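You operate a simulated robot arm through the tools that you are given. There is no shell and no other tool. Be economical: measure what you need, move in short steps, check, and stop when the job is done.

The job below is to be done with a simulated robot arm. You get a single attempt, and the scene is never put back.

## Task
Set the ferrule of the tube with the purple block.
Fine: seat it in the die of the press, one full stroke, lever up again, tube back in its socket.

It is judged by the outcome, as a careful person would: the job done as asked, and still so three seconds after it is handed in. It fails if anything else is knocked over, pushed out of place, dropped, spilled or broken.

## Robot
A 7-joint arm with a two-finger parallel gripper, fixed in place. Base frame: the origin is at the foot of the arm, x ahead of it, y to its left, z up. Lengths are in mm, angles in rad, forces in N, time in s.
With the tool pointing down near the work surface it reaches from about 240 to 680 mm from the base axis. Its first joint turns from -1.152 to 1.152 rad. Payload 2.4 kg.
Tool frame: the origin (TCP) lies between the finger pads and is the grasp point; the fingertips stand 30 mm ahead of it; z points along the fingers, y is the line along which they close. The gripper opens to 94 mm. The fingers are 28 mm wide and 10 mm thick; the gripper's body (50 by 96 mm) begins 55 mm behind the TCP.
Orientation is that of the tool frame in the base frame, as a unit quaternion [w, x, y, z]. With the fingers straight down and closing along the base's y, the tool's x points along the base's -x, its y along +y and its z along -z.

## Interface
- The arm moves only by the tool send_rows. Its argument "deltas" is a list of rows, each a list of 3 entries, a list of its own where there are three numbers: the shift along the tool's x, y, z in units of 200 mm (1.0 is 200 mm), then the turn, a rotation vector about the tool's x, y, z in units of 45 degrees (1.0 is 45 degrees), then the opening in per cent of the stroke, from 0 (shut) to 100 (fully open). In form: [[[dx, dy, dz], [ax, ay, az], gripper], ...]. A call has 1 to 8 rows; each row is the pose to reach, as a shift and turn from the pose commanded when the call began, along the tool's axes at that moment. A call with a number of a shift or a turn outside -1 to 1 is refused whole. Each row takes 0.2 s and may step no farther than 50 mm and 0.15 rad from the row before; otherwise, or with a gripper value out of range, the whole call is refused. Where a pose cannot be reached the arm comes as near as it can. A force on the tool above 50 N (or 10 N above the force at the start of the call, whichever is more), or a blocked arm, ends the call early, and 0.2 s more pass. Each finger travels about 153 mm/s and halts on what it meets, pressing with about 43 N; the grip force reading is that of the motor and also rises with nothing between the fingers. The clock runs only during rows and for 0.2 s after the last one: add rows that repeat a pose to give the fingers time. The reply holds the time, the measured pose of the TCP, the force on the tool along the base axes, the opening and the grip force, in the units named above and with some noise.
- Cameras (640 x 400 px; columns grow to the right, rows downward): "scene" is fixed at [60.6, 490.1, 1456]; the picture's right is [-0.53, -0.85, 0.00], its down [-0.40, 0.25, -0.88] and it looks along [0.75, -0.47, -0.47] (base axes); focal length 309 px, centre (320, 200). "wrist" rides on the gripper at [-37, 0, -58] in the tool frame; the picture's right is [0.00, -1.00, 0.00], its down [0.97, 0.00, -0.24] and it looks along [0.24, 0.00, 0.97] (tool axes); focal length 218 px, centre (320, 200). There is no depth. A picture from a camera that has moved, and an enlarged one, comes with that camera's place and axes in the base frame and with its lens.
- camera(camera): a new picture of that camera. No time passes.
- zoom(camera, box): a new picture of the part [left, top, right, bottom] of that camera's present view, enlarged. No time passes.
- job_done(): hands the job in; it is judged then, once.

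Work in short steps. Places have to be worked out from the pictures, the camera data and where the tool is seen: move nearer, look again, correct. Check each grasp and each placing, and mend what went wrong. You have 120 turns and 64 pictures in all, those below and enlarged ones among them. Open the gripper and draw the arm clear of the work before you hand the job in, unless the task says otherwise; then end with one line.

The tools are called by a JSON object that holds its "api" and its "payload". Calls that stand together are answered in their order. send_rows: Moves the arm, as the interface text tells. Its arguments: {"type":"object","properties":{"deltas":{"type":"array"}},"required":["deltas"]} The other tools are called the same way: camera (camera) takes a picture; zoom (camera, box) takes an enlarged picture of a part of a camera's view; job_done () hands the job in.

At the start:

```text
time_s: 0.0
tcp_pos: [314.5, 266.0, 1325.1]
tool_rot: [0.0, 0.0, 1.0, 0.0]
wrist_force: [0.0, 0.1, 0.6]
opening: 94.3
finger_force: 0.1
```

scene: 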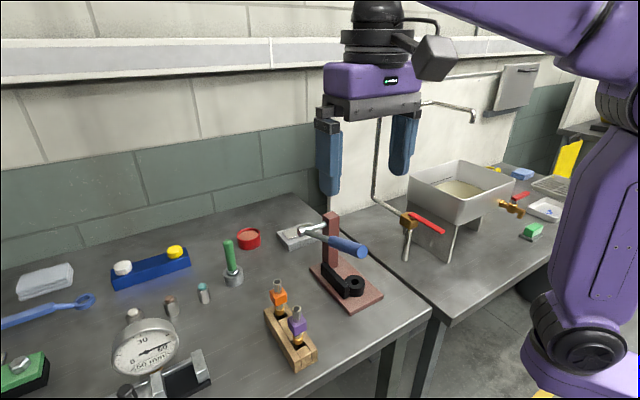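
wrist: 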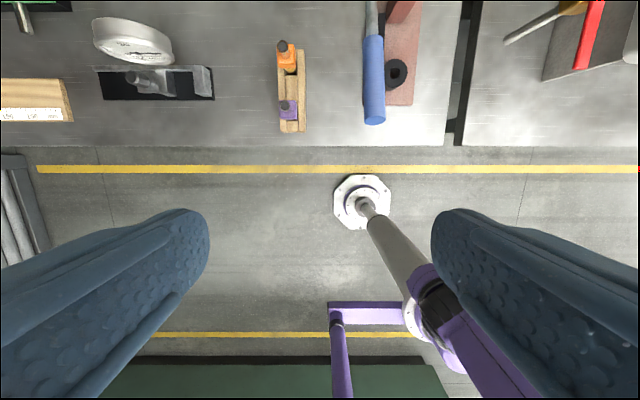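

I'll look closer at the rack with the tubes and at the press.

{"api": "zoom", "payload": {"camera": "scene", "box": [240, 200, 400, 380]}}

{"api": "zoom", "payload": {"camera": "wrist", "box": [250, 0, 450, 150]}}

```text
2.22 times, centred on (320, 290) of scene
camera zoom: at [60.6, 490.1, 1456.0], right [-0.53, -0.85, 0.0], down [-0.4, 0.25, -0.88], along [0.75, -0.47, -0.47], focal length 686 px, centre (320, 0)
```

zoom: 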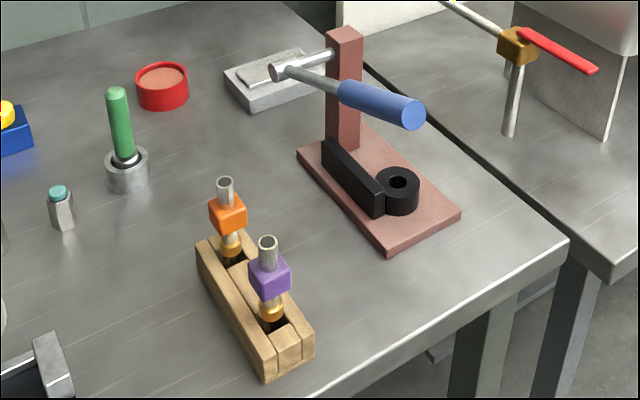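

```text
2.67 times, centred on (350, 75) of wrist
camera zoom: at [350.6, 265.6, 1382.6], right [0.0, -1.0, 0.0], down [-0.97, 0.0, 0.24], along [-0.24, 0.0, -0.97], focal length 582 px, centre (240, 533)
```

zoom: 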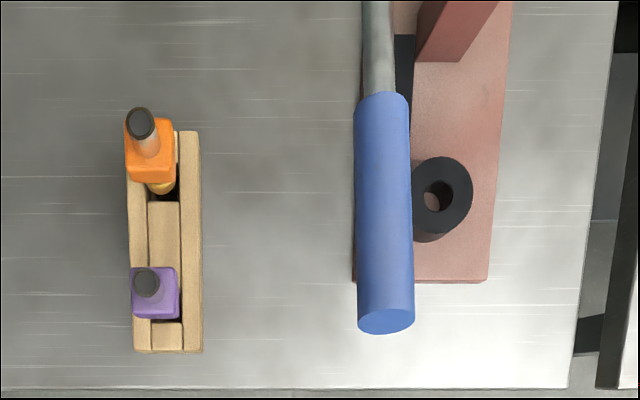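

The tube with the purple block stands near (410, 320) with its top at z≈1030. The press die is near (470, 140), and the raised lever is beside it at y≈210. I'll move above the rack, staying clear of the lever, for a closer look.

{"api": "send_rows", "payload": {"deltas": [[[-0.11, 0.055, 0.14], [0, 0, 0], 100], [[-0.22, 0.11, 0.28], [0, 0, 0], 100], [[-0.33, 0.165, 0.42], [0, 0, 0], 100], [[-0.44, 0.22, 0.56], [0, 0, 0], 100], [[-0.54, 0.27, 0.7], [0, 0, 0], 100]]}}

{"api": "camera", "payload": {"camera": "wrist"}}

{"api": "camera", "payload": {"camera": "scene"}}

```text
time_s: 1.2
tcp_pos: [423.9, 320.1, 1184.3]
tool_rot: [0.0, 0.001, 1.0, 0.0]
wrist_force: [-0.3, -0.5, 0.3]
opening: 94.2
finger_force: 0.0
```

```text
59 pictures are left
camera wrist: at [460.6, 318.9, 1242.1], right [0.0, -1.0, 0.0], down [-0.97, 0.0, 0.24], along [-0.24, 0.0, -0.97], focal length 218 px, centre (320, 200)
```

wrist: 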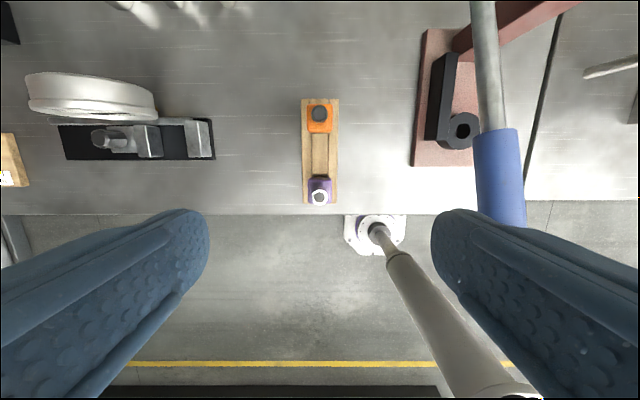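

```text
58 pictures are left
```

scene: 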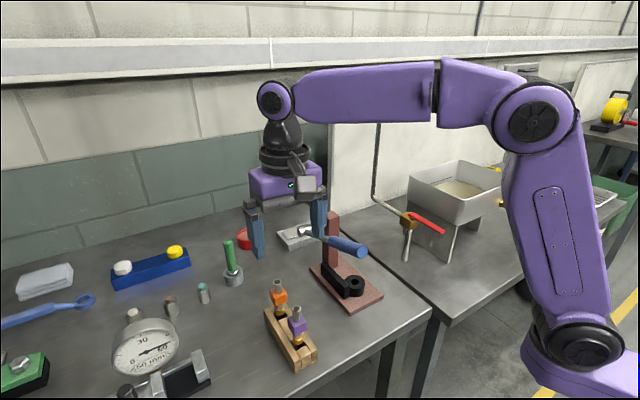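

Next I'll enlarge the rack and press in this wrist view to take measurements.

{"api": "zoom", "payload": {"camera": "wrist", "box": [270, 80, 370, 220]}}

{"api": "zoom", "payload": {"camera": "wrist", "box": [390, 0, 590, 230]}}

```text
2.86 times, centred on (320, 150) of wrist
camera zoom: at [460.6, 318.9, 1242.1], right [0.0, -1.0, 0.0], down [-0.97, 0.0, 0.24], along [-0.24, 0.0, -0.97], focal length 624 px, centre (320, 343)
```

zoom: 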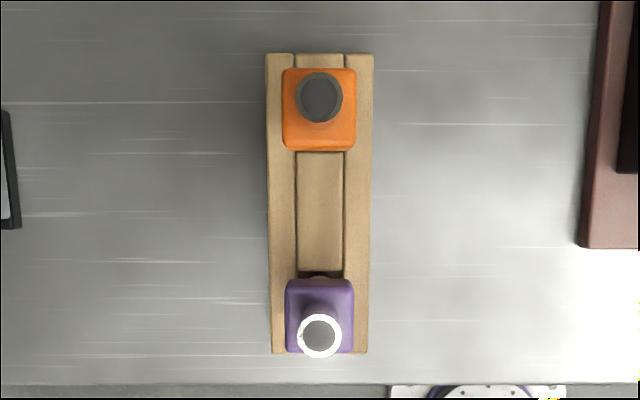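

```text
1.74 times, centred on (490, 115) of wrist
camera zoom: at [460.6, 318.9, 1242.1], right [0.0, -1.0, 0.0], down [-0.97, 0.0, 0.24], along [-0.24, 0.0, -0.97], focal length 380 px, centre (24, 348)
```

zoom: 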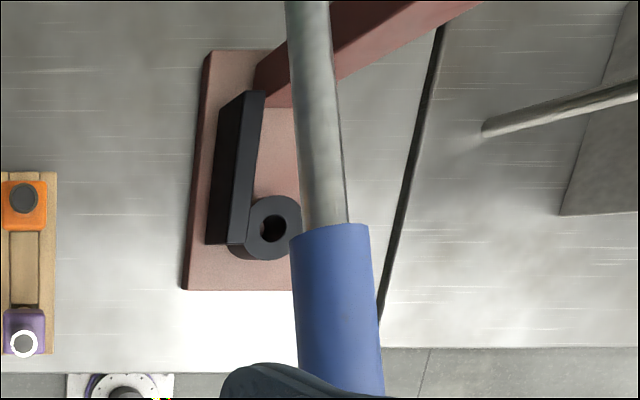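

The die bore is at about (480, 130) with its top at z≈941. The tube top is at (409, 319, 1025). The lever handle runs along x at y≈206, from about (470, 1098) up to (377, 1131). I need a large side view of the rack and the press for heights.

{"api": "zoom", "payload": {"camera": "scene", "box": [255, 265, 335, 380]}}

{"api": "zoom", "payload": {"camera": "scene", "box": [290, 200, 390, 320]}}

```text
3.48 times, centred on (295, 322) of scene
camera zoom: at [60.6, 490.1, 1456.0], right [-0.53, -0.85, 0.0], down [-0.4, 0.25, -0.88], along [0.75, -0.47, -0.47], focal length 1074 px, centre (407, -226)
```

zoom: 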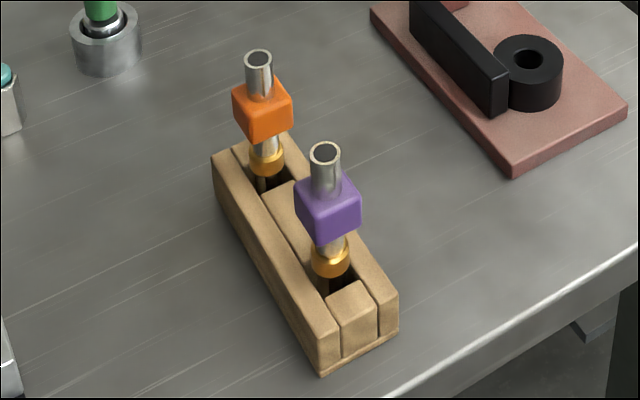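

```text
3.33 times, centred on (340, 260) of scene
camera zoom: at [60.6, 490.1, 1456.0], right [-0.53, -0.85, 0.0], down [-0.4, 0.25, -0.88], along [0.75, -0.47, -0.47], focal length 1029 px, centre (253, 0)
```

zoom: 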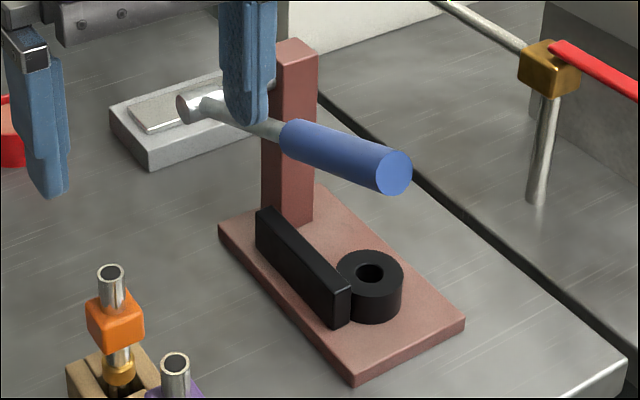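

The purple block spans roughly z 982–1004, with the ferrule below it at about 966. I'll descend straight over it with the fingers half open, ready to grasp the block along y.

{"api": "send_rows", "payload": {"deltas": [[[0.065, -0.002, 0.2], [0, 0, 0], 70], [[0.065, -0.002, 0.42], [0, 0, 0], 60], [[0.065, -0.002, 0.62], [0, 0, 0], 60], [[0.065, -0.002, 0.8], [0, 0, 0], 60], [[0.065, -0.002, 0.93], [0, 0, 0], 60], [[0.065, -0.002, 0.93], [0, 0, 0], 60]]}}

{"api": "camera", "payload": {"camera": "wrist"}}

{"api": "zoom", "payload": {"camera": "scene", "box": [230, 230, 370, 380]}}

```text
time_s: 2.6
tcp_pos: [409.8, 320.6, 1001.9]
tool_rot: [0.0, 0.0, 1.0, 0.0]
wrist_force: [0.4, 0.0, 0.5]
opening: 56.5
finger_force: 0.1
```

```text
53 pictures are left
camera wrist: at [446.5, 320.4, 1058.8], right [0.0, -1.0, 0.0], down [-0.97, 0.0, 0.24], along [-0.24, 0.0, -0.97], focal length 218 px, centre (320, 200)
```

wrist: 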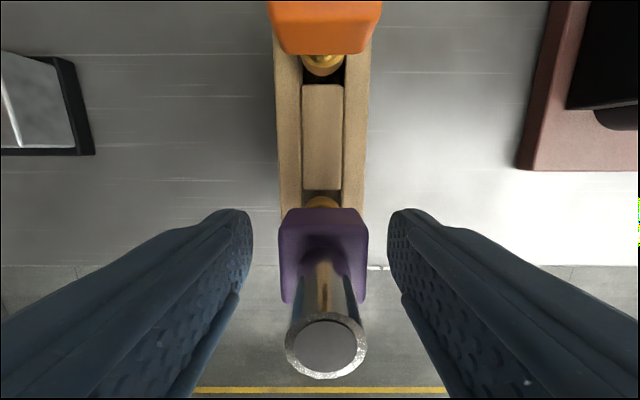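

```text
2.67 times, centred on (300, 305) of scene
camera zoom: at [60.6, 490.1, 1456.0], right [-0.53, -0.85, 0.0], down [-0.4, 0.25, -0.88], along [0.75, -0.47, -0.47], focal length 823 px, centre (373, -80)
```

zoom: 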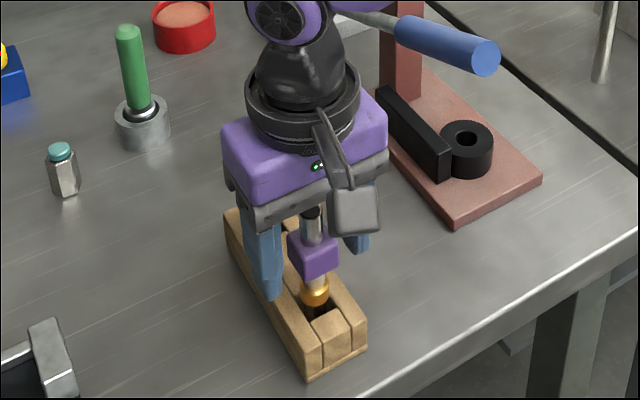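

The fingers straddle the block, which is about 1 mm off centre toward -y. I'll make that small correction, lower 6 mm and close.

{"api": "send_rows", "payload": {"deltas": [[[0.003, -0.006, 0.03], [0, 0, 0], 60], [[0.003, -0.006, 0.03], [0, 0, 0], 40], [[0.003, -0.006, 0.03], [0, 0, 0], 0], [[0.003, -0.006, 0.03], [0, 0, 0], 0], [[0.003, -0.006, 0.03], [0, 0, 0], 0]]}}

```text
time_s: 3.8
tcp_pos: [408.8, 319.1, 994.1]
tool_rot: [0.0, 0.0, 1.0, 0.001]
wrist_force: [0.3, 0.3, 0.7]
opening: 31.3
finger_force: 42.5
```

The grip holds at 31 mm with 42 N. I'll lift slowly by 30 mm first and look at the underside.

{"api": "send_rows", "payload": {"deltas": [[[0, 0, -0.05], [0, 0, 0], 0], [[0, 0, -0.15], [0, 0, 0], 0], [[0, 0, -0.3], [0, 0, 0], 0], [[0, 0, -0.5], [0, 0, 0], 0], [[0, 0, -0.5], [0, 0, 0], 0]]}}

{"api": "zoom", "payload": {"camera": "scene", "box": [230, 210, 350, 380]}}

{"api": "camera", "payload": {"camera": "wrist"}}

```text
time_s: 5.0
tcp_pos: [407.0, 320.6, 1095.7]
tool_rot: [0.0, 0.0, 1.0, 0.0]
wrist_force: [-0.5, -0.8, -0.8]
opening: 31.4
finger_force: 43.4
```

```text
2.35 times, centred on (290, 295) of scene
camera zoom: at [60.6, 490.1, 1456.0], right [-0.53, -0.85, 0.0], down [-0.4, 0.25, -0.88], along [0.75, -0.47, -0.47], focal length 726 px, centre (391, -24)
```

zoom: 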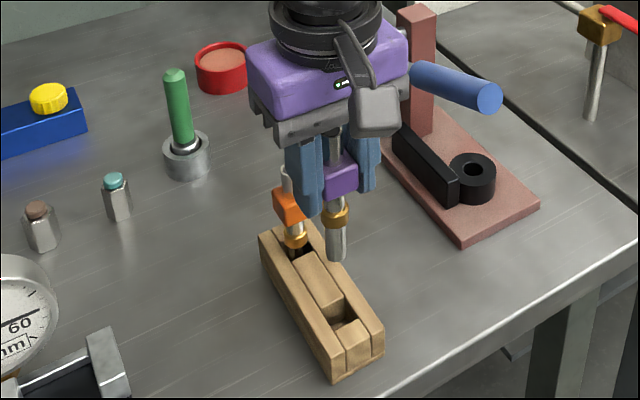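

```text
50 pictures are left
camera wrist: at [443.1, 319.9, 1152.4], right [0.0, -1.0, 0.0], down [-0.97, 0.0, 0.24], along [-0.24, 0.0, -0.97], focal length 218 px, centre (320, 200)
```

wrist: 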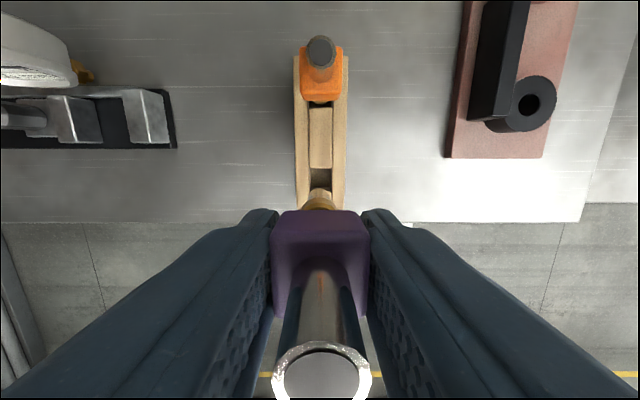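

The tube is held upright, with about 35 mm of stem below the ferrule. The black slab next to the die could get in the way of a finger, so I'll zoom in to measure it.

{"api": "zoom", "payload": {"camera": "wrist", "box": [430, 0, 620, 170]}}

{"api": "zoom", "payload": {"camera": "scene", "box": [310, 250, 390, 320]}}

{"api": "zoom", "payload": {"camera": "scene", "box": [270, 225, 340, 325]}}

```text
2.35 times, centred on (525, 85) of wrist
camera zoom: at [443.1, 319.9, 1152.4], right [0.0, -1.0, 0.0], down [-0.97, 0.0, 0.24], along [-0.24, 0.0, -0.97], focal length 514 px, centre (-162, 471)
```

zoom: 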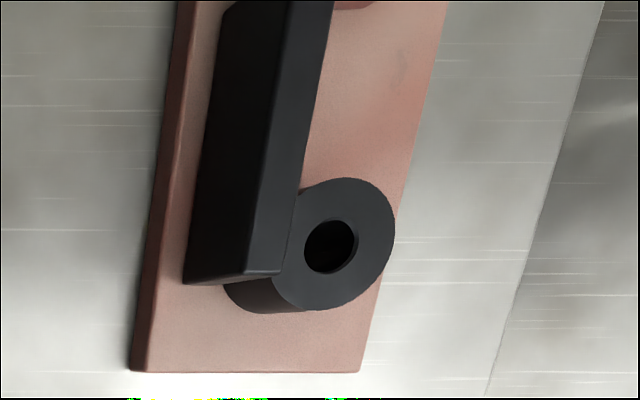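

```text
5.71 times, centred on (350, 285) of scene
camera zoom: at [60.6, 490.1, 1456.0], right [-0.53, -0.85, 0.0], down [-0.4, 0.25, -0.88], along [0.75, -0.47, -0.47], focal length 1764 px, centre (149, -286)
```

zoom: 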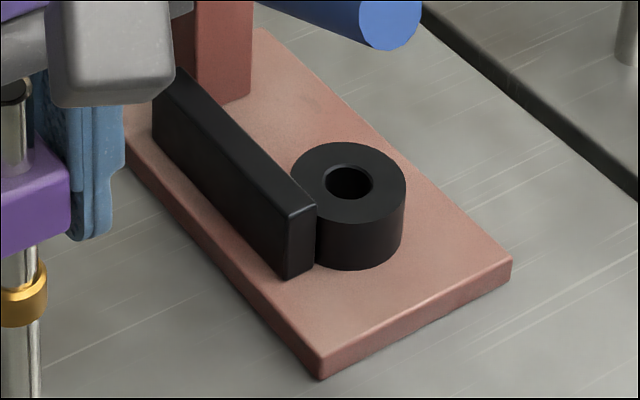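

```text
4.00 times, centred on (305, 275) of scene
camera zoom: at [60.6, 490.1, 1456.0], right [-0.53, -0.85, 0.0], down [-0.4, 0.25, -0.88], along [0.75, -0.47, -0.47], focal length 1235 px, centre (380, -100)
```

zoom: 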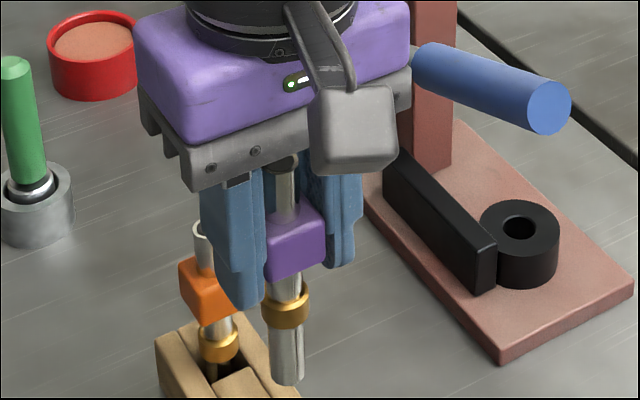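

The bore is at about (479, 130.5). Its top is at z≈941 and the slab stands about 8 mm higher. With the present grip a finger would hit the slab, so I'll yaw 90° to put the fingers along x and the camera away from the lever. First I'll rise above the lever while turning 45°.

{"api": "send_rows", "payload": {"deltas": [[[0, 0, -0.13], [0, 0, 0.1667], 0], [[0, 0, -0.26], [0, 0, 0.3333], 0], [[0, 0, -0.39], [0, 0, 0.5], 0], [[0, 0, -0.52], [0, 0, 0.6667], 0], [[0, 0, -0.65], [0, 0, 0.8333], 0], [[0, 0, -0.78], [0, 0, 1.0], 0]]}}

{"api": "send_rows", "payload": {"deltas": [[[0, 0, 0], [0, 0, 0.1667], 0], [[0, 0, 0], [0, 0, 0.3333], 0], [[0, 0, 0], [0, 0, 0.5], 0], [[0, 0, 0], [0, 0, 0.6667], 0], [[0, 0, 0], [0, 0, 0.8333], 0], [[0, 0, 0], [0, 0, 1.0], 0]]}}

```text
time_s: 6.4
tcp_pos: [409.1, 318.8, 1251.2]
tool_rot: [0.0, 0.383, 0.924, -0.001]
wrist_force: [-0.3, 0.5, -1.1]
opening: 31.2
finger_force: 43.5
```

```text
time_s: 7.8
tcp_pos: [407.7, 319.9, 1249.6]
tool_rot: [0.0, 0.709, 0.706, 0.001]
wrist_force: [0.1, -0.6, -0.4]
opening: 31.4
finger_force: 42.8
```

The yaw is done. Next I'll carry the tube at height to a point just +y of the die, so the camera looks straight down on the bore.

{"api": "send_rows", "payload": {"deltas": [[[-0.19, 0.0875, 0], [0, 0, 0], 0], [[-0.38, 0.175, 0], [0, 0, 0], 0], [[-0.57, 0.262, 0.05], [0, 0, 0], 0], [[-0.767, 0.35, 0.15], [0, 0, 0], 0], [[-0.767, 0.35, 0.245], [0, 0, 0], 0], [[-0.767, 0.35, 0.245], [0, 0, 0], 0]]}}

{"api": "zoom", "payload": {"camera": "wrist", "box": [240, 100, 400, 260]}}

{"api": "camera", "payload": {"camera": "wrist"}}

{"api": "camera", "payload": {"camera": "scene"}}

```text
time_s: 9.2
tcp_pos: [478.5, 166.0, 1200.4]
tool_rot: [0.0, 0.707, 0.707, 0.0]
wrist_force: [0.6, -0.5, 0.2]
opening: 31.4
finger_force: 43.1
```

```text
2.50 times, centred on (320, 180) of wrist
camera zoom: at [478.2, 129.0, 1257.8], right [-1.0, 0.0, 0.0], down [0.0, 0.97, 0.24], along [0.0, 0.24, -0.97], focal length 546 px, centre (320, 250)
```

zoom: 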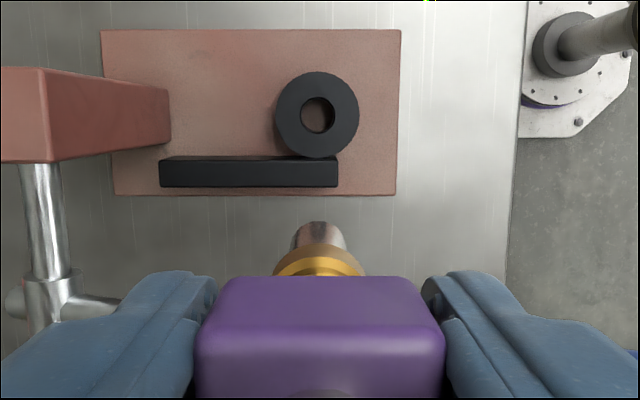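

```text
45 pictures are left
camera wrist: at [478.2, 129.0, 1257.8], right [-1.0, 0.0, 0.0], down [0.0, 0.97, 0.24], along [0.0, 0.24, -0.97], focal length 218 px, centre (320, 200)
```

wrist: 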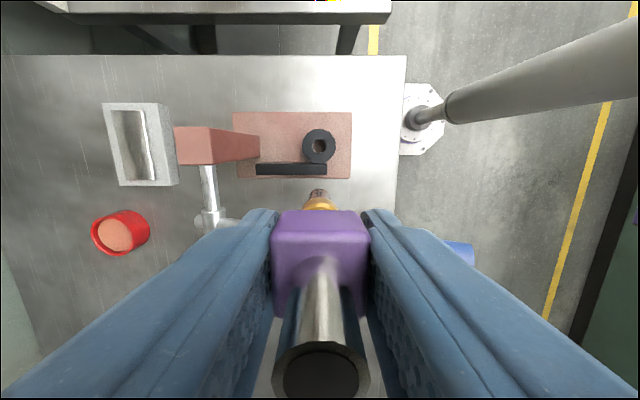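

```text
44 pictures are left
```

scene: 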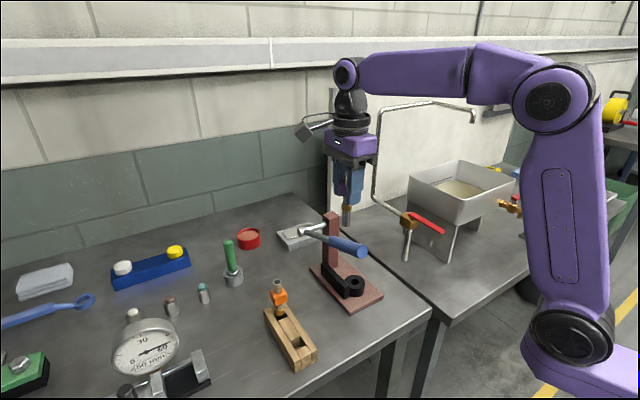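

The bore measures (479.4, 129.5), 19 mm across. The stem looks longer than I first thought, so I'll check the tube's lengths in a magnified side view.

{"api": "zoom", "payload": {"camera": "scene", "box": [320, 140, 380, 240]}}

{"api": "zoom", "payload": {"camera": "wrist", "box": [290, 120, 350, 220]}}

```text
4.00 times, centred on (350, 190) of scene
camera zoom: at [60.7, 490.0, 1456.0], right [-0.53, -0.85, 0.0], down [-0.4, 0.25, -0.88], along [0.75, -0.47, -0.47], focal length 1235 px, centre (200, 240)
```

zoom: 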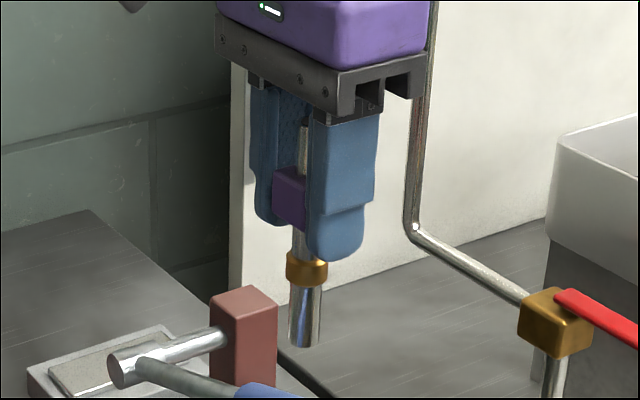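

```text
4.00 times, centred on (320, 170) of wrist
camera zoom: at [478.2, 129.0, 1257.8], right [-1.0, 0.0, 0.0], down [0.0, 0.97, 0.24], along [0.0, 0.24, -0.97], focal length 873 px, centre (320, 320)
```

zoom: 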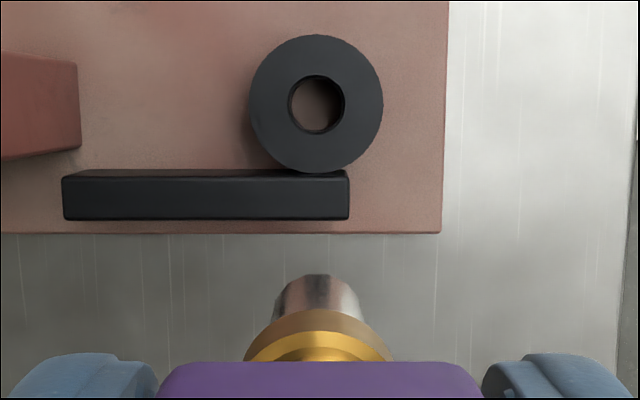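

The stem tip is about 88 mm below the TCP, and the ferrule's lower edge about 52 mm below it. The stem is about 14 mm wide, so it fits the 19 mm bore. I'll go over the bore and lower until the tip is about 15 mm above the die, then check.

{"api": "send_rows", "payload": {"deltas": [[[-0.173, 0.0045, 0], [0, 0, 0], 0], [[-0.173, 0.0045, 0.2], [0, 0, 0], 0], [[-0.173, 0.0045, 0.4], [0, 0, 0], 0], [[-0.173, 0.0045, 0.58], [0, 0, 0], 0], [[-0.173, 0.0045, 0.7], [0, 0, 0], 0], [[-0.173, 0.0045, 0.77], [0, 0, 0], 0], [[-0.173, 0.0045, 0.77], [0, 0, 0], 0]]}}

{"api": "zoom", "payload": {"camera": "scene", "box": [310, 220, 400, 310]}}

{"api": "zoom", "payload": {"camera": "wrist", "box": [270, 120, 370, 230]}}

```text
time_s: 10.8
tcp_pos: [478.9, 130.4, 1044.6]
tool_rot: [0.0, 0.706, 0.708, -0.001]
wrist_force: [0.3, -0.2, -0.6]
opening: 31.5
finger_force: 43.3
```

```text
4.44 times, centred on (355, 265) of scene
camera zoom: at [60.6, 490.1, 1456.0], right [-0.53, -0.85, 0.0], down [-0.4, 0.25, -0.88], along [0.75, -0.47, -0.47], focal length 1372 px, centre (164, -89)
```

zoom: 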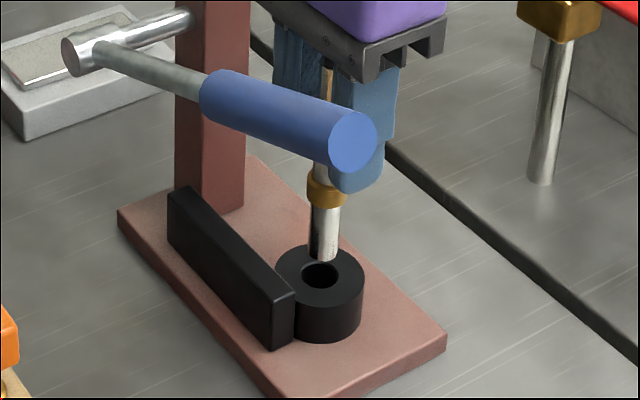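

```text
3.64 times, centred on (320, 175) of wrist
camera zoom: at [478.4, 93.3, 1102.8], right [-1.0, 0.0, 0.0], down [0.0, 0.97, 0.24], along [0.0, 0.24, -0.97], focal length 794 px, centre (320, 291)
```

zoom: 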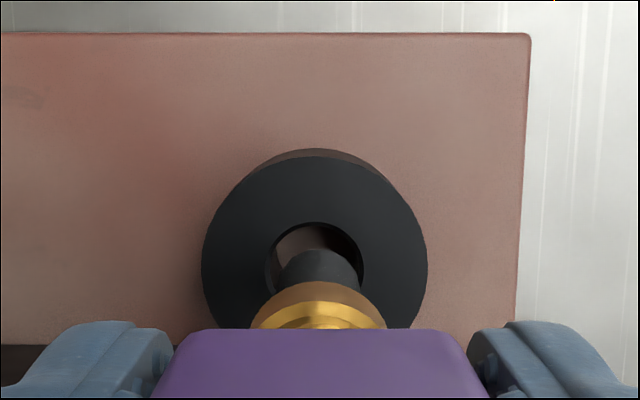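

The tip is just above the bore, off by about 0.9 mm in x and 0.4 mm in y. I'll correct that and lower 32 mm into the bore.

{"api": "send_rows", "payload": {"deltas": [[[-0.002, 0.0045, 0], [0, 0, 0], 0], [[-0.002, 0.0045, 0.05], [0, 0, 0], 0], [[-0.002, 0.0045, 0.1], [0, 0, 0], 0], [[-0.002, 0.0045, 0.14], [0, 0, 0], 0], [[-0.002, 0.0045, 0.165], [0, 0, 0], 0]]}}

{"api": "zoom", "payload": {"camera": "scene", "box": [310, 220, 400, 310]}}

{"api": "zoom", "payload": {"camera": "wrist", "box": [270, 120, 370, 230]}}

```text
time_s: 12.0
tcp_pos: [480.3, 129.2, 1013.6]
tool_rot: [0.0, 0.707, 0.707, 0.0]
wrist_force: [0.1, -0.1, -0.5]
opening: 31.5
finger_force: 43.3
```

```text
4.44 times, centred on (355, 265) of scene
camera zoom: at [60.6, 490.1, 1456.0], right [-0.53, -0.85, 0.0], down [-0.4, 0.25, -0.88], along [0.75, -0.47, -0.47], focal length 1372 px, centre (164, -89)
```

zoom: 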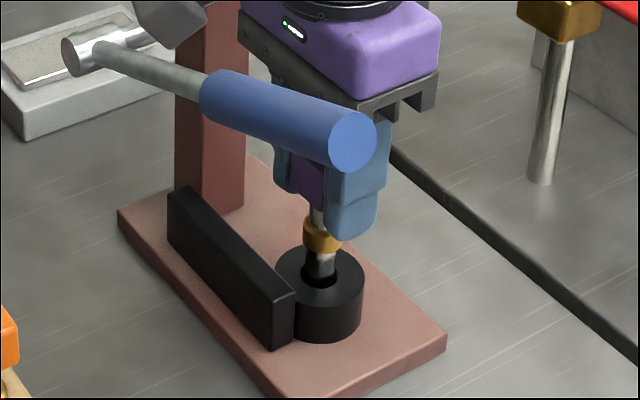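

```text
3.64 times, centred on (320, 175) of wrist
camera zoom: at [480.7, 92.2, 1070.6], right [-1.0, 0.0, 0.0], down [0.0, 0.97, 0.24], along [0.0, 0.24, -0.97], focal length 794 px, centre (320, 291)
```

zoom: 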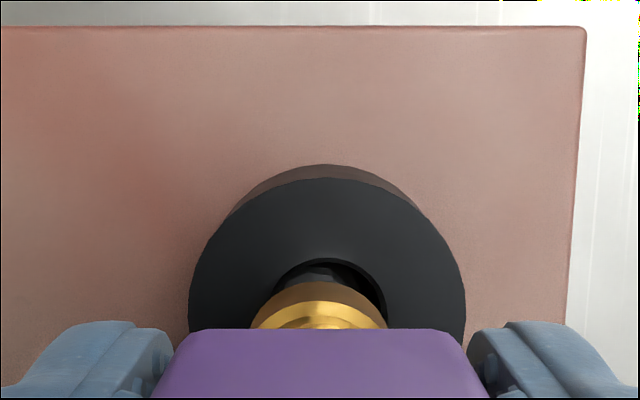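

The stem is in the bore, sitting slightly high in x and low in y. I'll correct by (-1.0, +0.8) mm and keep lowering gently, watching the force.

{"api": "send_rows", "payload": {"deltas": [[[0.004, -0.005, 0], [0, 0, 0], 0], [[0.004, -0.005, 0.01], [0, 0, 0], 0], [[0.004, -0.005, 0.02], [0, 0, 0], 0], [[0.004, -0.005, 0.03], [0, 0, 0], 0], [[0.004, -0.005, 0.03], [0, 0, 0], 0]]}}

{"api": "zoom", "payload": {"camera": "wrist", "box": [270, 120, 370, 230]}}

```text
time_s: 13.2
tcp_pos: [479.6, 129.6, 1007.5]
tool_rot: [0.0, 0.707, 0.707, 0.0]
wrist_force: [0.2, 0.1, -0.3]
opening: 31.3
finger_force: 42.8
```

```text
3.64 times, centred on (320, 175) of wrist
camera zoom: at [479.5, 92.0, 1064.5], right [-1.0, 0.0, 0.0], down [0.0, 0.97, 0.24], along [0.0, 0.24, -0.97], focal length 794 px, centre (320, 291)
```

zoom: 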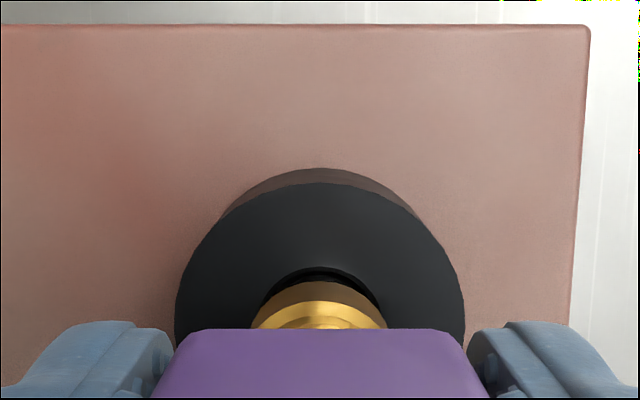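

The stem is well centred now. I'll continue down in 2 mm steps, feeling for the seat.

{"api": "send_rows", "payload": {"deltas": [[[0, 0, 0.01], [0, 0, 0], 0], [[0, 0, 0.02], [0, 0, 0], 0], [[0, 0, 0.03], [0, 0, 0], 0], [[0, 0, 0.04], [0, 0, 0], 0], [[0, 0, 0.05], [0, 0, 0], 0]]}}

{"api": "zoom", "payload": {"camera": "scene", "box": [310, 220, 400, 310]}}

```text
time_s: 14.4
tcp_pos: [480.1, 131.4, 996.6]
tool_rot: [0.002, 0.708, 0.707, 0.002]
wrist_force: [0.2, -1.4, 31.5]
opening: 31.5
finger_force: 42.8
```

```text
4.44 times, centred on (355, 265) of scene
camera zoom: at [60.1, 489.9, 1456.1], right [-0.53, -0.85, 0.0], down [-0.4, 0.25, -0.88], along [0.75, -0.47, -0.47], focal length 1372 px, centre (164, -89)
```

zoom: 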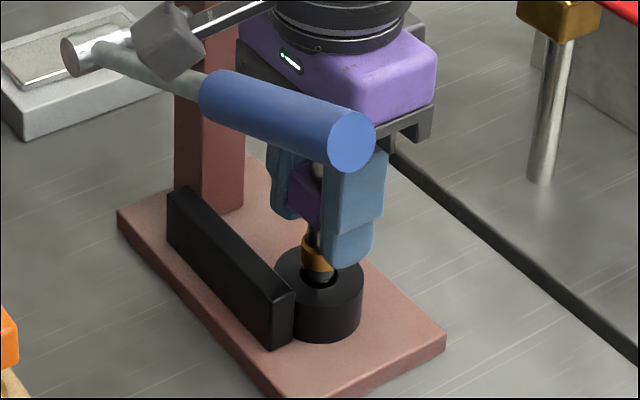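

The force rose to 31 N at TCP z≈997, so it has landed on something. I'll check from the wrist and enlarge the scene view to see whether it is really seated.

{"api": "zoom", "payload": {"camera": "wrist", "box": [280, 150, 360, 220]}}

{"api": "zoom", "payload": {"camera": "scene", "box": [365, 255, 400, 295]}}

{"api": "zoom", "payload": {"camera": "scene", "box": [365, 265, 395, 300]}}

```text
5.71 times, centred on (320, 185) of wrist
camera zoom: at [479.3, 93.7, 1054.2], right [-1.0, 0.0, 0.0], down [0.0, 0.97, 0.24], along [0.0, 0.24, -0.97], focal length 1247 px, centre (320, 286)
```

zoom: 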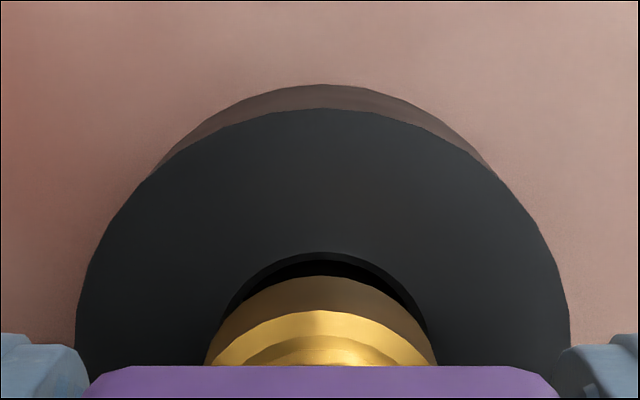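

```text
10.00 times, centred on (382, 275) of scene
camera zoom: at [60.1, 489.9, 1456.1], right [-0.53, -0.85, 0.0], down [-0.4, 0.25, -0.88], along [0.75, -0.47, -0.47], focal length 3087 px, centre (-305, -550)
```

zoom: 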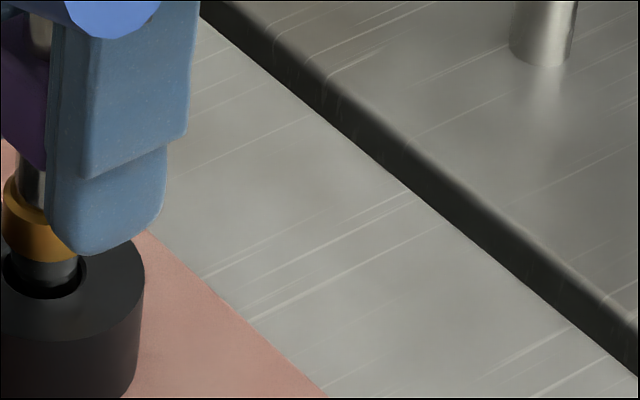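

```text
11.43 times, centred on (380, 282) of scene
camera zoom: at [60.1, 489.9, 1456.1], right [-0.53, -0.85, 0.0], down [-0.4, 0.25, -0.88], along [0.75, -0.47, -0.47], focal length 3528 px, centre (-366, -743)
```

zoom: 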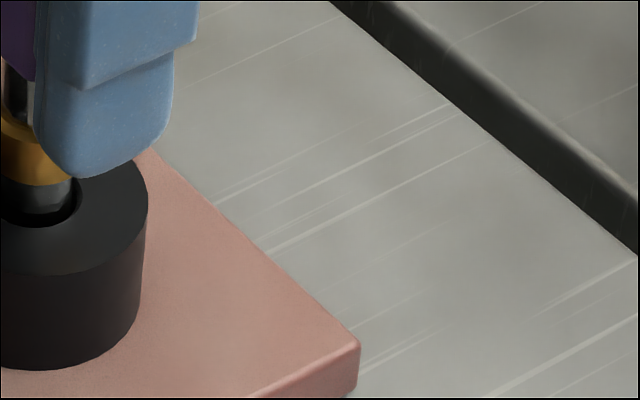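

The ferrule sits a little above the die, so the stem tip seems to have bottomed. I'll back off 4 mm to unload it, then approach again to confirm the contact height is repeatable and not a snag.

{"api": "send_rows", "payload": {"deltas": [[[0, 0, -0.02], [0, 0, 0], 0], [[0, 0, -0.02], [0, 0, 0], 0]]}}

{"api": "send_rows", "payload": {"deltas": [[[0, 0, 0.005], [0, 0, 0], 0], [[0, 0, 0.01], [0, 0, 0], 0], [[0, 0, 0.01], [0, 0, 0], 0]]}}

```text
time_s: 15.0
tcp_pos: [478.2, 130.9, 1000.2]
tool_rot: [-0.002, 0.707, 0.707, -0.002]
wrist_force: [2.0, -0.1, -0.7]
opening: 31.3
finger_force: 43.2
```

```text
time_s: 15.8
tcp_pos: [480.2, 132.6, 999.6]
tool_rot: [0.001, 0.707, 0.707, 0.0]
wrist_force: [0.2, -0.2, -0.7]
opening: 31.3
finger_force: 42.9
```

No force yet at 999. I'll go down another 3 mm in 1 mm rows.

{"api": "send_rows", "payload": {"deltas": [[[0, 0, 0.005], [0, 0, 0], 0], [[0, 0, 0.005], [0, 0, 0], 0]]}}

{"api": "send_rows", "payload": {"deltas": [[[0, 0, 0.005], [0, 0, 0], 0], [[0, 0, 0.005], [0, 0, 0], 0]]}}

```text
time_s: 16.4
tcp_pos: [480.1, 131.6, 998.6]
tool_rot: [-0.001, 0.707, 0.707, 0.0]
wrist_force: [-0.6, 1.0, -0.4]
opening: 31.5
finger_force: 43.4
```

```text
time_s: 17.0
tcp_pos: [478.4, 132.1, 996.9]
tool_rot: [-0.001, 0.707, 0.707, 0.0]
wrist_force: [0.2, 0.2, -0.4]
opening: 31.2
finger_force: 43.1
```

Still no force at the same height where it touched before, so the earlier contact was a snag or the tube slipped slightly. I'll keep going down gently.

{"api": "send_rows", "payload": {"deltas": [[[0, 0, 0.005], [0, 0, 0], 0], [[0, 0, 0.01], [0, 0, 0], 0], [[0, 0, 0.01], [0, 0, 0], 0]]}}

{"api": "zoom", "payload": {"camera": "scene", "box": [330, 235, 390, 305]}}

```text
time_s: 17.8
tcp_pos: [478.4, 132.3, 997.7]
tool_rot: [0.001, 0.707, 0.707, 0.001]
wrist_force: [-1.8, 1.8, 19.6]
opening: 31.3
finger_force: 42.8
```

```text
5.71 times, centred on (360, 270) of scene
camera zoom: at [60.3, 490.0, 1456.1], right [-0.53, -0.85, 0.0], down [-0.4, 0.25, -0.88], along [0.75, -0.47, -0.47], focal length 1764 px, centre (91, -200)
```

zoom: 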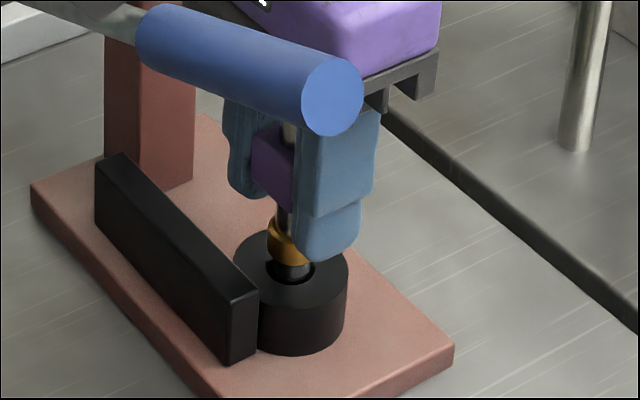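

It stops at z≈997 again with a firm 20 N, so the stem has bottomed in the die, centred and upright. I'll unload the push, then open gently.

{"api": "send_rows", "payload": {"deltas": [[[0, 0, -0.008], [0, 0, 0], 0], [[0, 0, -0.008], [0, 0, 0], 0]]}}

{"api": "send_rows", "payload": {"deltas": [[[0, 0, 0], [0, 0, 0], 34], [[0, 0, 0], [0, 0, 0], 38], [[0, 0, 0], [0, 0, 0], 50], [[0, 0, 0], [0, 0, 0], 60], [[0, 0, 0], [0, 0, 0], 60]]}}

{"api": "zoom", "payload": {"camera": "scene", "box": [330, 235, 390, 305]}}

{"api": "camera", "payload": {"camera": "wrist"}}

```text
time_s: 18.4
tcp_pos: [478.9, 132.2, 996.9]
tool_rot: [-0.001, 0.707, 0.707, -0.001]
wrist_force: [1.7, 1.6, 1.5]
opening: 31.2
finger_force: 42.6
```

```text
time_s: 19.6
tcp_pos: [478.7, 130.4, 996.6]
tool_rot: [0.0, 0.707, 0.707, 0.0]
wrist_force: [-0.4, 1.1, 0.3]
opening: 56.3
finger_force: 0.1
```

```text
5.71 times, centred on (360, 270) of scene
camera zoom: at [60.6, 490.1, 1456.0], right [-0.53, -0.85, 0.0], down [-0.4, 0.25, -0.88], along [0.75, -0.47, -0.47], focal length 1764 px, centre (91, -200)
```

zoom: 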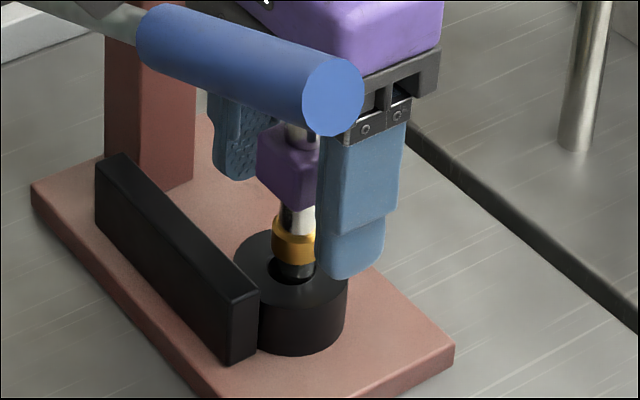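

```text
30 pictures are left
camera wrist: at [478.4, 93.5, 1054.9], right [-1.0, 0.0, 0.0], down [0.0, 0.97, 0.24], along [0.0, 0.24, -0.97], focal length 218 px, centre (320, 200)
```

wrist: 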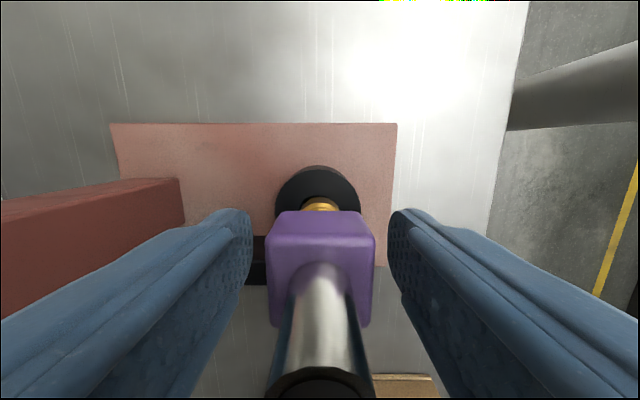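

The tube stands upright in the die on its own. I'll rise straight up, clear of it.

{"api": "send_rows", "payload": {"deltas": [[[0, 0, -0.1], [0, 0, 0], 60], [[0, 0, -0.3], [0, 0, 0], 60], [[0, 0, -0.5], [0, 0, 0], 60], [[0, 0, -0.75], [0, 0, 0], 60], [[0, 0, -1.0], [0, 0, 0], 60], [[0, 0, -1.0], [0, 0, 0], 60]]}}

{"api": "camera", "payload": {"camera": "wrist"}}

{"api": "zoom", "payload": {"camera": "scene", "box": [290, 200, 400, 320]}}

```text
time_s: 21.0
tcp_pos: [481.1, 128.2, 1196.3]
tool_rot: [0.0, 0.707, 0.707, -0.001]
wrist_force: [-1.0, 0.2, 0.1]
opening: 56.3
finger_force: 0.1
```

```text
29 pictures are left
camera wrist: at [479.7, 91.8, 1254.5], right [-1.0, 0.0, 0.0], down [0.0, 0.97, 0.24], along [0.0, 0.24, -0.97], focal length 218 px, centre (320, 200)
```

wrist: 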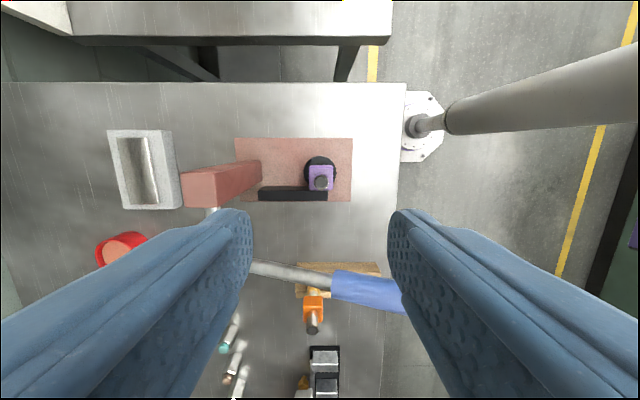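

```text
3.33 times, centred on (345, 260) of scene
camera zoom: at [60.6, 490.1, 1456.0], right [-0.53, -0.85, 0.0], down [-0.4, 0.25, -0.88], along [0.75, -0.47, -0.47], focal length 1029 px, centre (237, 0)
```

zoom: 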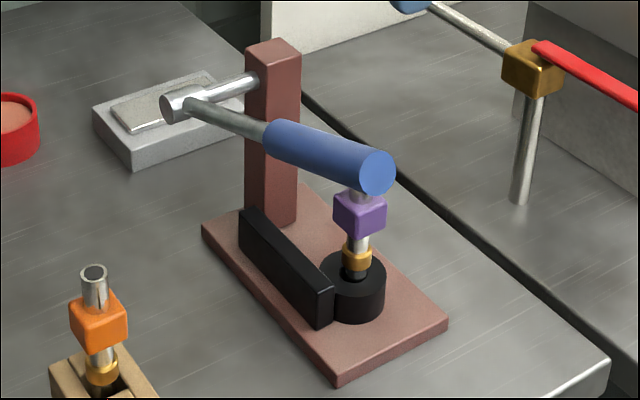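

The tube is seated and standing. The lever runs from a pivot near (593, ·, 1053) upward at about 20° at y≈204. The handle is 28 mm thick, spanning x 377–470. I'll turn the tool back so the fingers close along y, rising slightly.

{"api": "send_rows", "payload": {"deltas": [[[0, 0, -0.03], [0, 0, -0.1667], 60], [[0, 0, -0.06], [0, 0, -0.3333], 60], [[0, 0, -0.09], [0, 0, -0.5], 60], [[0, 0, -0.12], [0, 0, -0.6667], 60], [[0, 0, -0.15], [0, 0, -0.8333], 60], [[0, 0, -0.15], [0, 0, -1.0], 60]]}}

{"api": "send_rows", "payload": {"deltas": [[[0, 0, 0], [0, 0, -0.1667], 60], [[0, 0, 0], [0, 0, -0.3333], 60], [[0, 0, 0], [0, 0, -0.5], 60], [[0, 0, 0], [0, 0, -0.6667], 60], [[0, 0, 0], [0, 0, -0.8333], 60], [[0, 0, 0], [0, 0, -1.0], 60]]}}

{"api": "send_rows", "payload": {"deltas": [[[0.11, 0.122, 0], [0, 0, 0], 60], [[0.22, 0.244, 0], [0, 0, 0], 60], [[0.3235, 0.366, 0], [0, 0, 0], 60], [[0.3235, 0.366, 0], [0, 0, 0], 60]]}}

{"api": "camera", "payload": {"camera": "wrist"}}

```text
time_s: 22.4
tcp_pos: [479.1, 133.5, 1227.6]
tool_rot: [0.0, 0.382, 0.924, 0.0]
wrist_force: [-0.6, -0.2, 0.2]
opening: 56.2
finger_force: 0.1
```

```text
time_s: 23.8
tcp_pos: [478.6, 130.8, 1226.6]
tool_rot: [0.0, -0.001, 1.0, 0.0]
wrist_force: [-0.6, 0.0, 0.0]
opening: 56.5
finger_force: 0.1
```

```text
time_s: 24.8
tcp_pos: [413.3, 205.9, 1227.3]
tool_rot: [0.0, 0.0, 1.0, 0.0]
wrist_force: [0.1, 0.3, 0.0]
opening: 56.4
finger_force: 0.1
```

```text
27 pictures are left
camera wrist: at [449.8, 203.8, 1284.5], right [0.0, -1.0, 0.0], down [-0.97, 0.0, 0.24], along [-0.24, 0.0, -0.97], focal length 218 px, centre (320, 200)
```

wrist: 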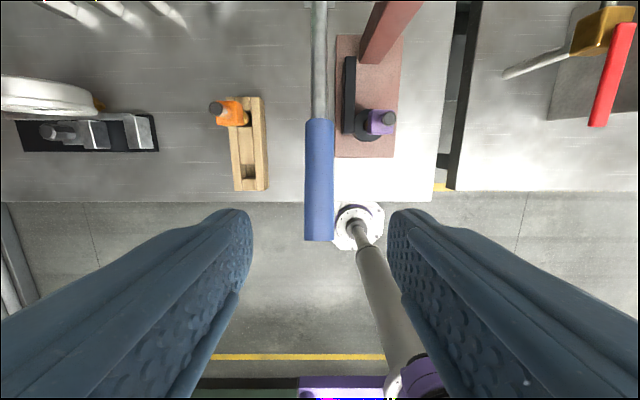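

The handle is centred between the fingers. I'll descend to TCP z≈1118, the handle axis at x≈415, and close on it.

{"api": "send_rows", "payload": {"deltas": [[[0, 0, 0.2], [0, 0, 0], 60], [[0, 0, 0.4], [0, 0, 0], 60], [[0, 0, 0.545], [0, 0, 0], 60], [[0, 0, 0.545], [0, 0, 0], 45], [[0, 0, 0.545], [0, 0, 0], 30], [[0, 0, 0.545], [0, 0, 0], 20], [[0, 0, 0.545], [0, 0, 0], 20]]}}

{"api": "camera", "payload": {"camera": "scene"}}

```text
time_s: 26.4
tcp_pos: [415.1, 204.8, 1116.1]
tool_rot: [0.0, -0.001, 1.0, -0.001]
wrist_force: [0.1, 5.3, -6.4]
opening: 28.3
finger_force: 45.1
```

```text
26 pictures are left
```

scene: 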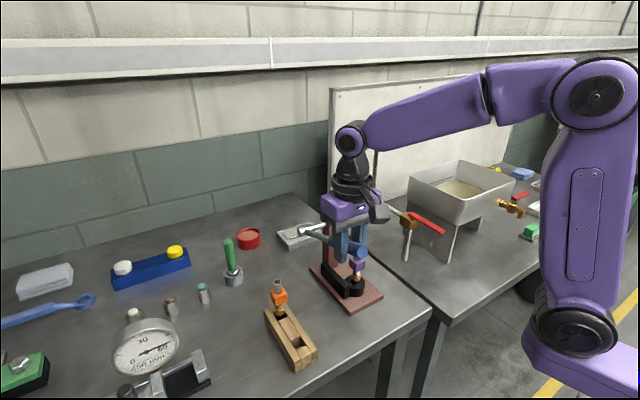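

The handle is gripped (28.3 mm, 45 N). I'll start the stroke along the pivot's arc, from about 20° down to 4°, and check the force.

{"api": "send_rows", "payload": {"deltas": [[[0.0205, 0, 0.0625], [0, 0, 0], 20], [[0.0365, 0, 0.1265], [0, 0, 0], 20], [[0.048, 0, 0.1915], [0, 0, 0], 20], [[0.0545, 0, 0.257], [0, 0, 0], 20]]}}

```text
time_s: 27.4
tcp_pos: [405.0, 205.8, 1066.8]
tool_rot: [0.0, 0.0, 1.0, 0.0]
wrist_force: [2.6, 7.9, 0.1]
opening: 28.4
finger_force: 45.0
```

The handle follows freely. I'll continue the arc to about -12°.

{"api": "send_rows", "payload": {"deltas": [[[0.0025, 0, 0.066], [0, 0, 0], 20], [[0, 0, 0.132], [0, 0, 0], 20], [[-0.0065, 0, 0.1975], [0, 0, 0], 20], [[-0.018, 0, 0.2625], [0, 0, 0], 20]]}}

{"api": "zoom", "payload": {"camera": "scene", "box": [270, 180, 410, 320]}}

```text
time_s: 28.4
tcp_pos: [406.9, 205.0, 1014.3]
tool_rot: [0.0, -0.001, 1.0, 0.0]
wrist_force: [-5.3, 9.5, 7.2]
opening: 28.1
finger_force: 45.3
```

```text
2.86 times, centred on (340, 250) of scene
camera zoom: at [60.3, 490.3, 1456.0], right [-0.53, -0.85, 0.0], down [-0.4, 0.25, -0.88], along [0.75, -0.47, -0.47], focal length 882 px, centre (263, 57)
```

zoom: 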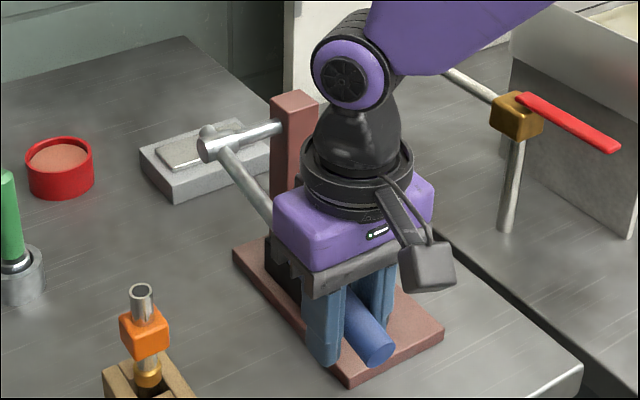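

Forces are still small. I'll keep following the arc in smaller increments, looking for the end stop.

{"api": "send_rows", "payload": {"deltas": [[[-0.007, 0, 0.032], [0, 0, 0], 20], [[-0.016, 0, 0.064], [0, 0, 0], 20], [[-0.025, 0, 0.0955], [0, 0, 0], 20], [[-0.0365, 0, 0.1265], [0, 0, 0], 20]]}}

```text
time_s: 29.4
tcp_pos: [414.7, 205.0, 987.8]
tool_rot: [0.0, -0.001, 1.0, 0.0]
wrist_force: [-10.4, 9.6, 4.6]
opening: 28.5
finger_force: 45.5
```

No stop yet. I'll continue to about -28°.

{"api": "send_rows", "payload": {"deltas": [[[-0.008, 0, 0.031], [0, 0, 0], 20], [[-0.019, 0, 0.0615], [0, 0, 0], 20], [[-0.032, 0, 0.0915], [0, 0, 0], 20], [[-0.046, 0, 0.1205], [0, 0, 0], 20]]}}

```text
time_s: 30.4
tcp_pos: [424.1, 204.9, 963.8]
tool_rot: [0.001, 0.0, 1.0, 0.0]
wrist_force: [0.4, 17.6, 0.1]
opening: 28.9
finger_force: 8.7
```

The grip force dropped and a sideways force has appeared. I'll look before going on.

{"api": "zoom", "payload": {"camera": "scene", "box": [270, 180, 410, 320]}}

{"api": "camera", "payload": {"camera": "wrist"}}

```text
2.86 times, centred on (340, 250) of scene
camera zoom: at [60.6, 490.6, 1455.9], right [-0.53, -0.85, 0.0], down [-0.4, 0.25, -0.88], along [0.75, -0.47, -0.47], focal length 882 px, centre (263, 57)
```

zoom: 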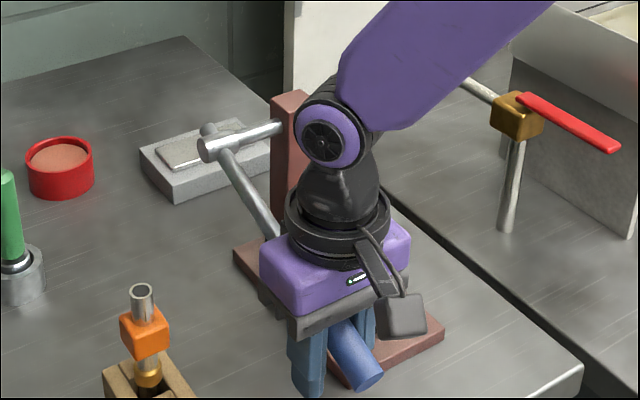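

```text
23 pictures are left
camera wrist: at [460.5, 204.2, 1020.5], right [0.0, -1.0, 0.0], down [-0.97, 0.0, 0.24], along [-0.24, 0.0, -0.97], focal length 218 px, centre (320, 200)
```

wrist: 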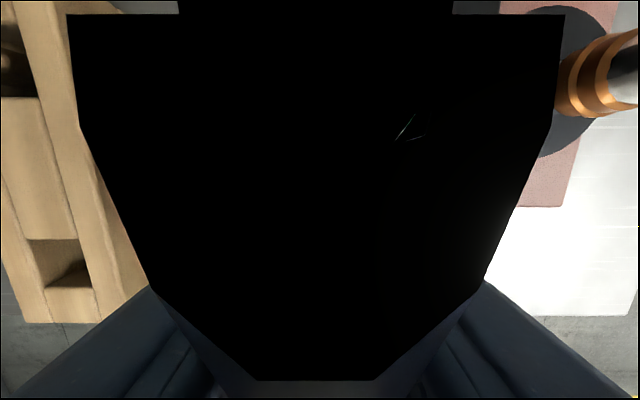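

The lever is now steep relative to the vertical tool and the handle is close to the camera housing. I'll hold still for a moment to read the settled forces.

{"api": "send_rows", "payload": {"deltas": [[[0, 0, 0], [0, 0, 0], 20], [[0, 0, 0], [0, 0, 0], 20]]}}

```text
time_s: 31.0
tcp_pos: [423.6, 204.7, 963.6]
tool_rot: [0.0, -0.001, 1.0, 0.0]
wrist_force: [1.0, 17.3, -4.4]
opening: 29.0
finger_force: 8.4
```

Forces are steady, with no vertical stop yet. I'll pitch the tool by -28° about the handle so the fingers stand square to the lever and the camera backs away from it.

{"api": "send_rows", "payload": {"deltas": [[[0, 0, 0], [0, -0.155, 0], 20], [[0, 0, 0], [0, -0.31, 0], 20], [[0, 0, 0], [0, -0.465, 0], 20], [[0, 0, 0], [0, -0.62, 0], 20], [[0, 0, 0], [0, -0.62, 0], 20]]}}

{"api": "zoom", "payload": {"camera": "scene", "box": [270, 180, 410, 320]}}

```text
time_s: 32.2
tcp_pos: [421.7, 204.9, 963.2]
tool_rot: [0.229, 0.001, 0.974, -0.004]
wrist_force: [-1.5, 15.9, -6.0]
opening: 28.6
finger_force: 45.0
out of reach, approached as far as the arm can: row 4
```

```text
2.86 times, centred on (340, 250) of scene
camera zoom: at [60.7, 490.5, 1455.9], right [-0.53, -0.85, 0.0], down [-0.4, 0.25, -0.88], along [0.75, -0.47, -0.47], focal length 882 px, centre (263, 57)
```

zoom: 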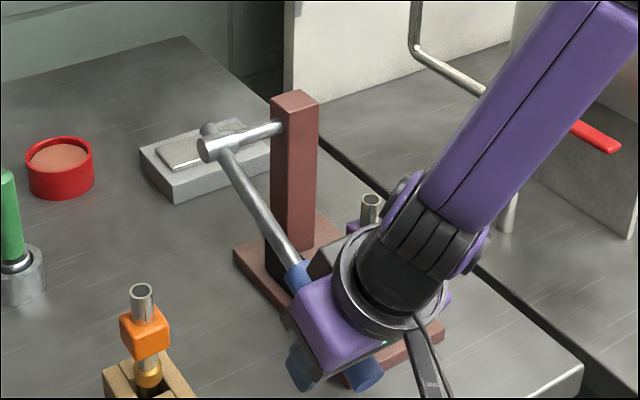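

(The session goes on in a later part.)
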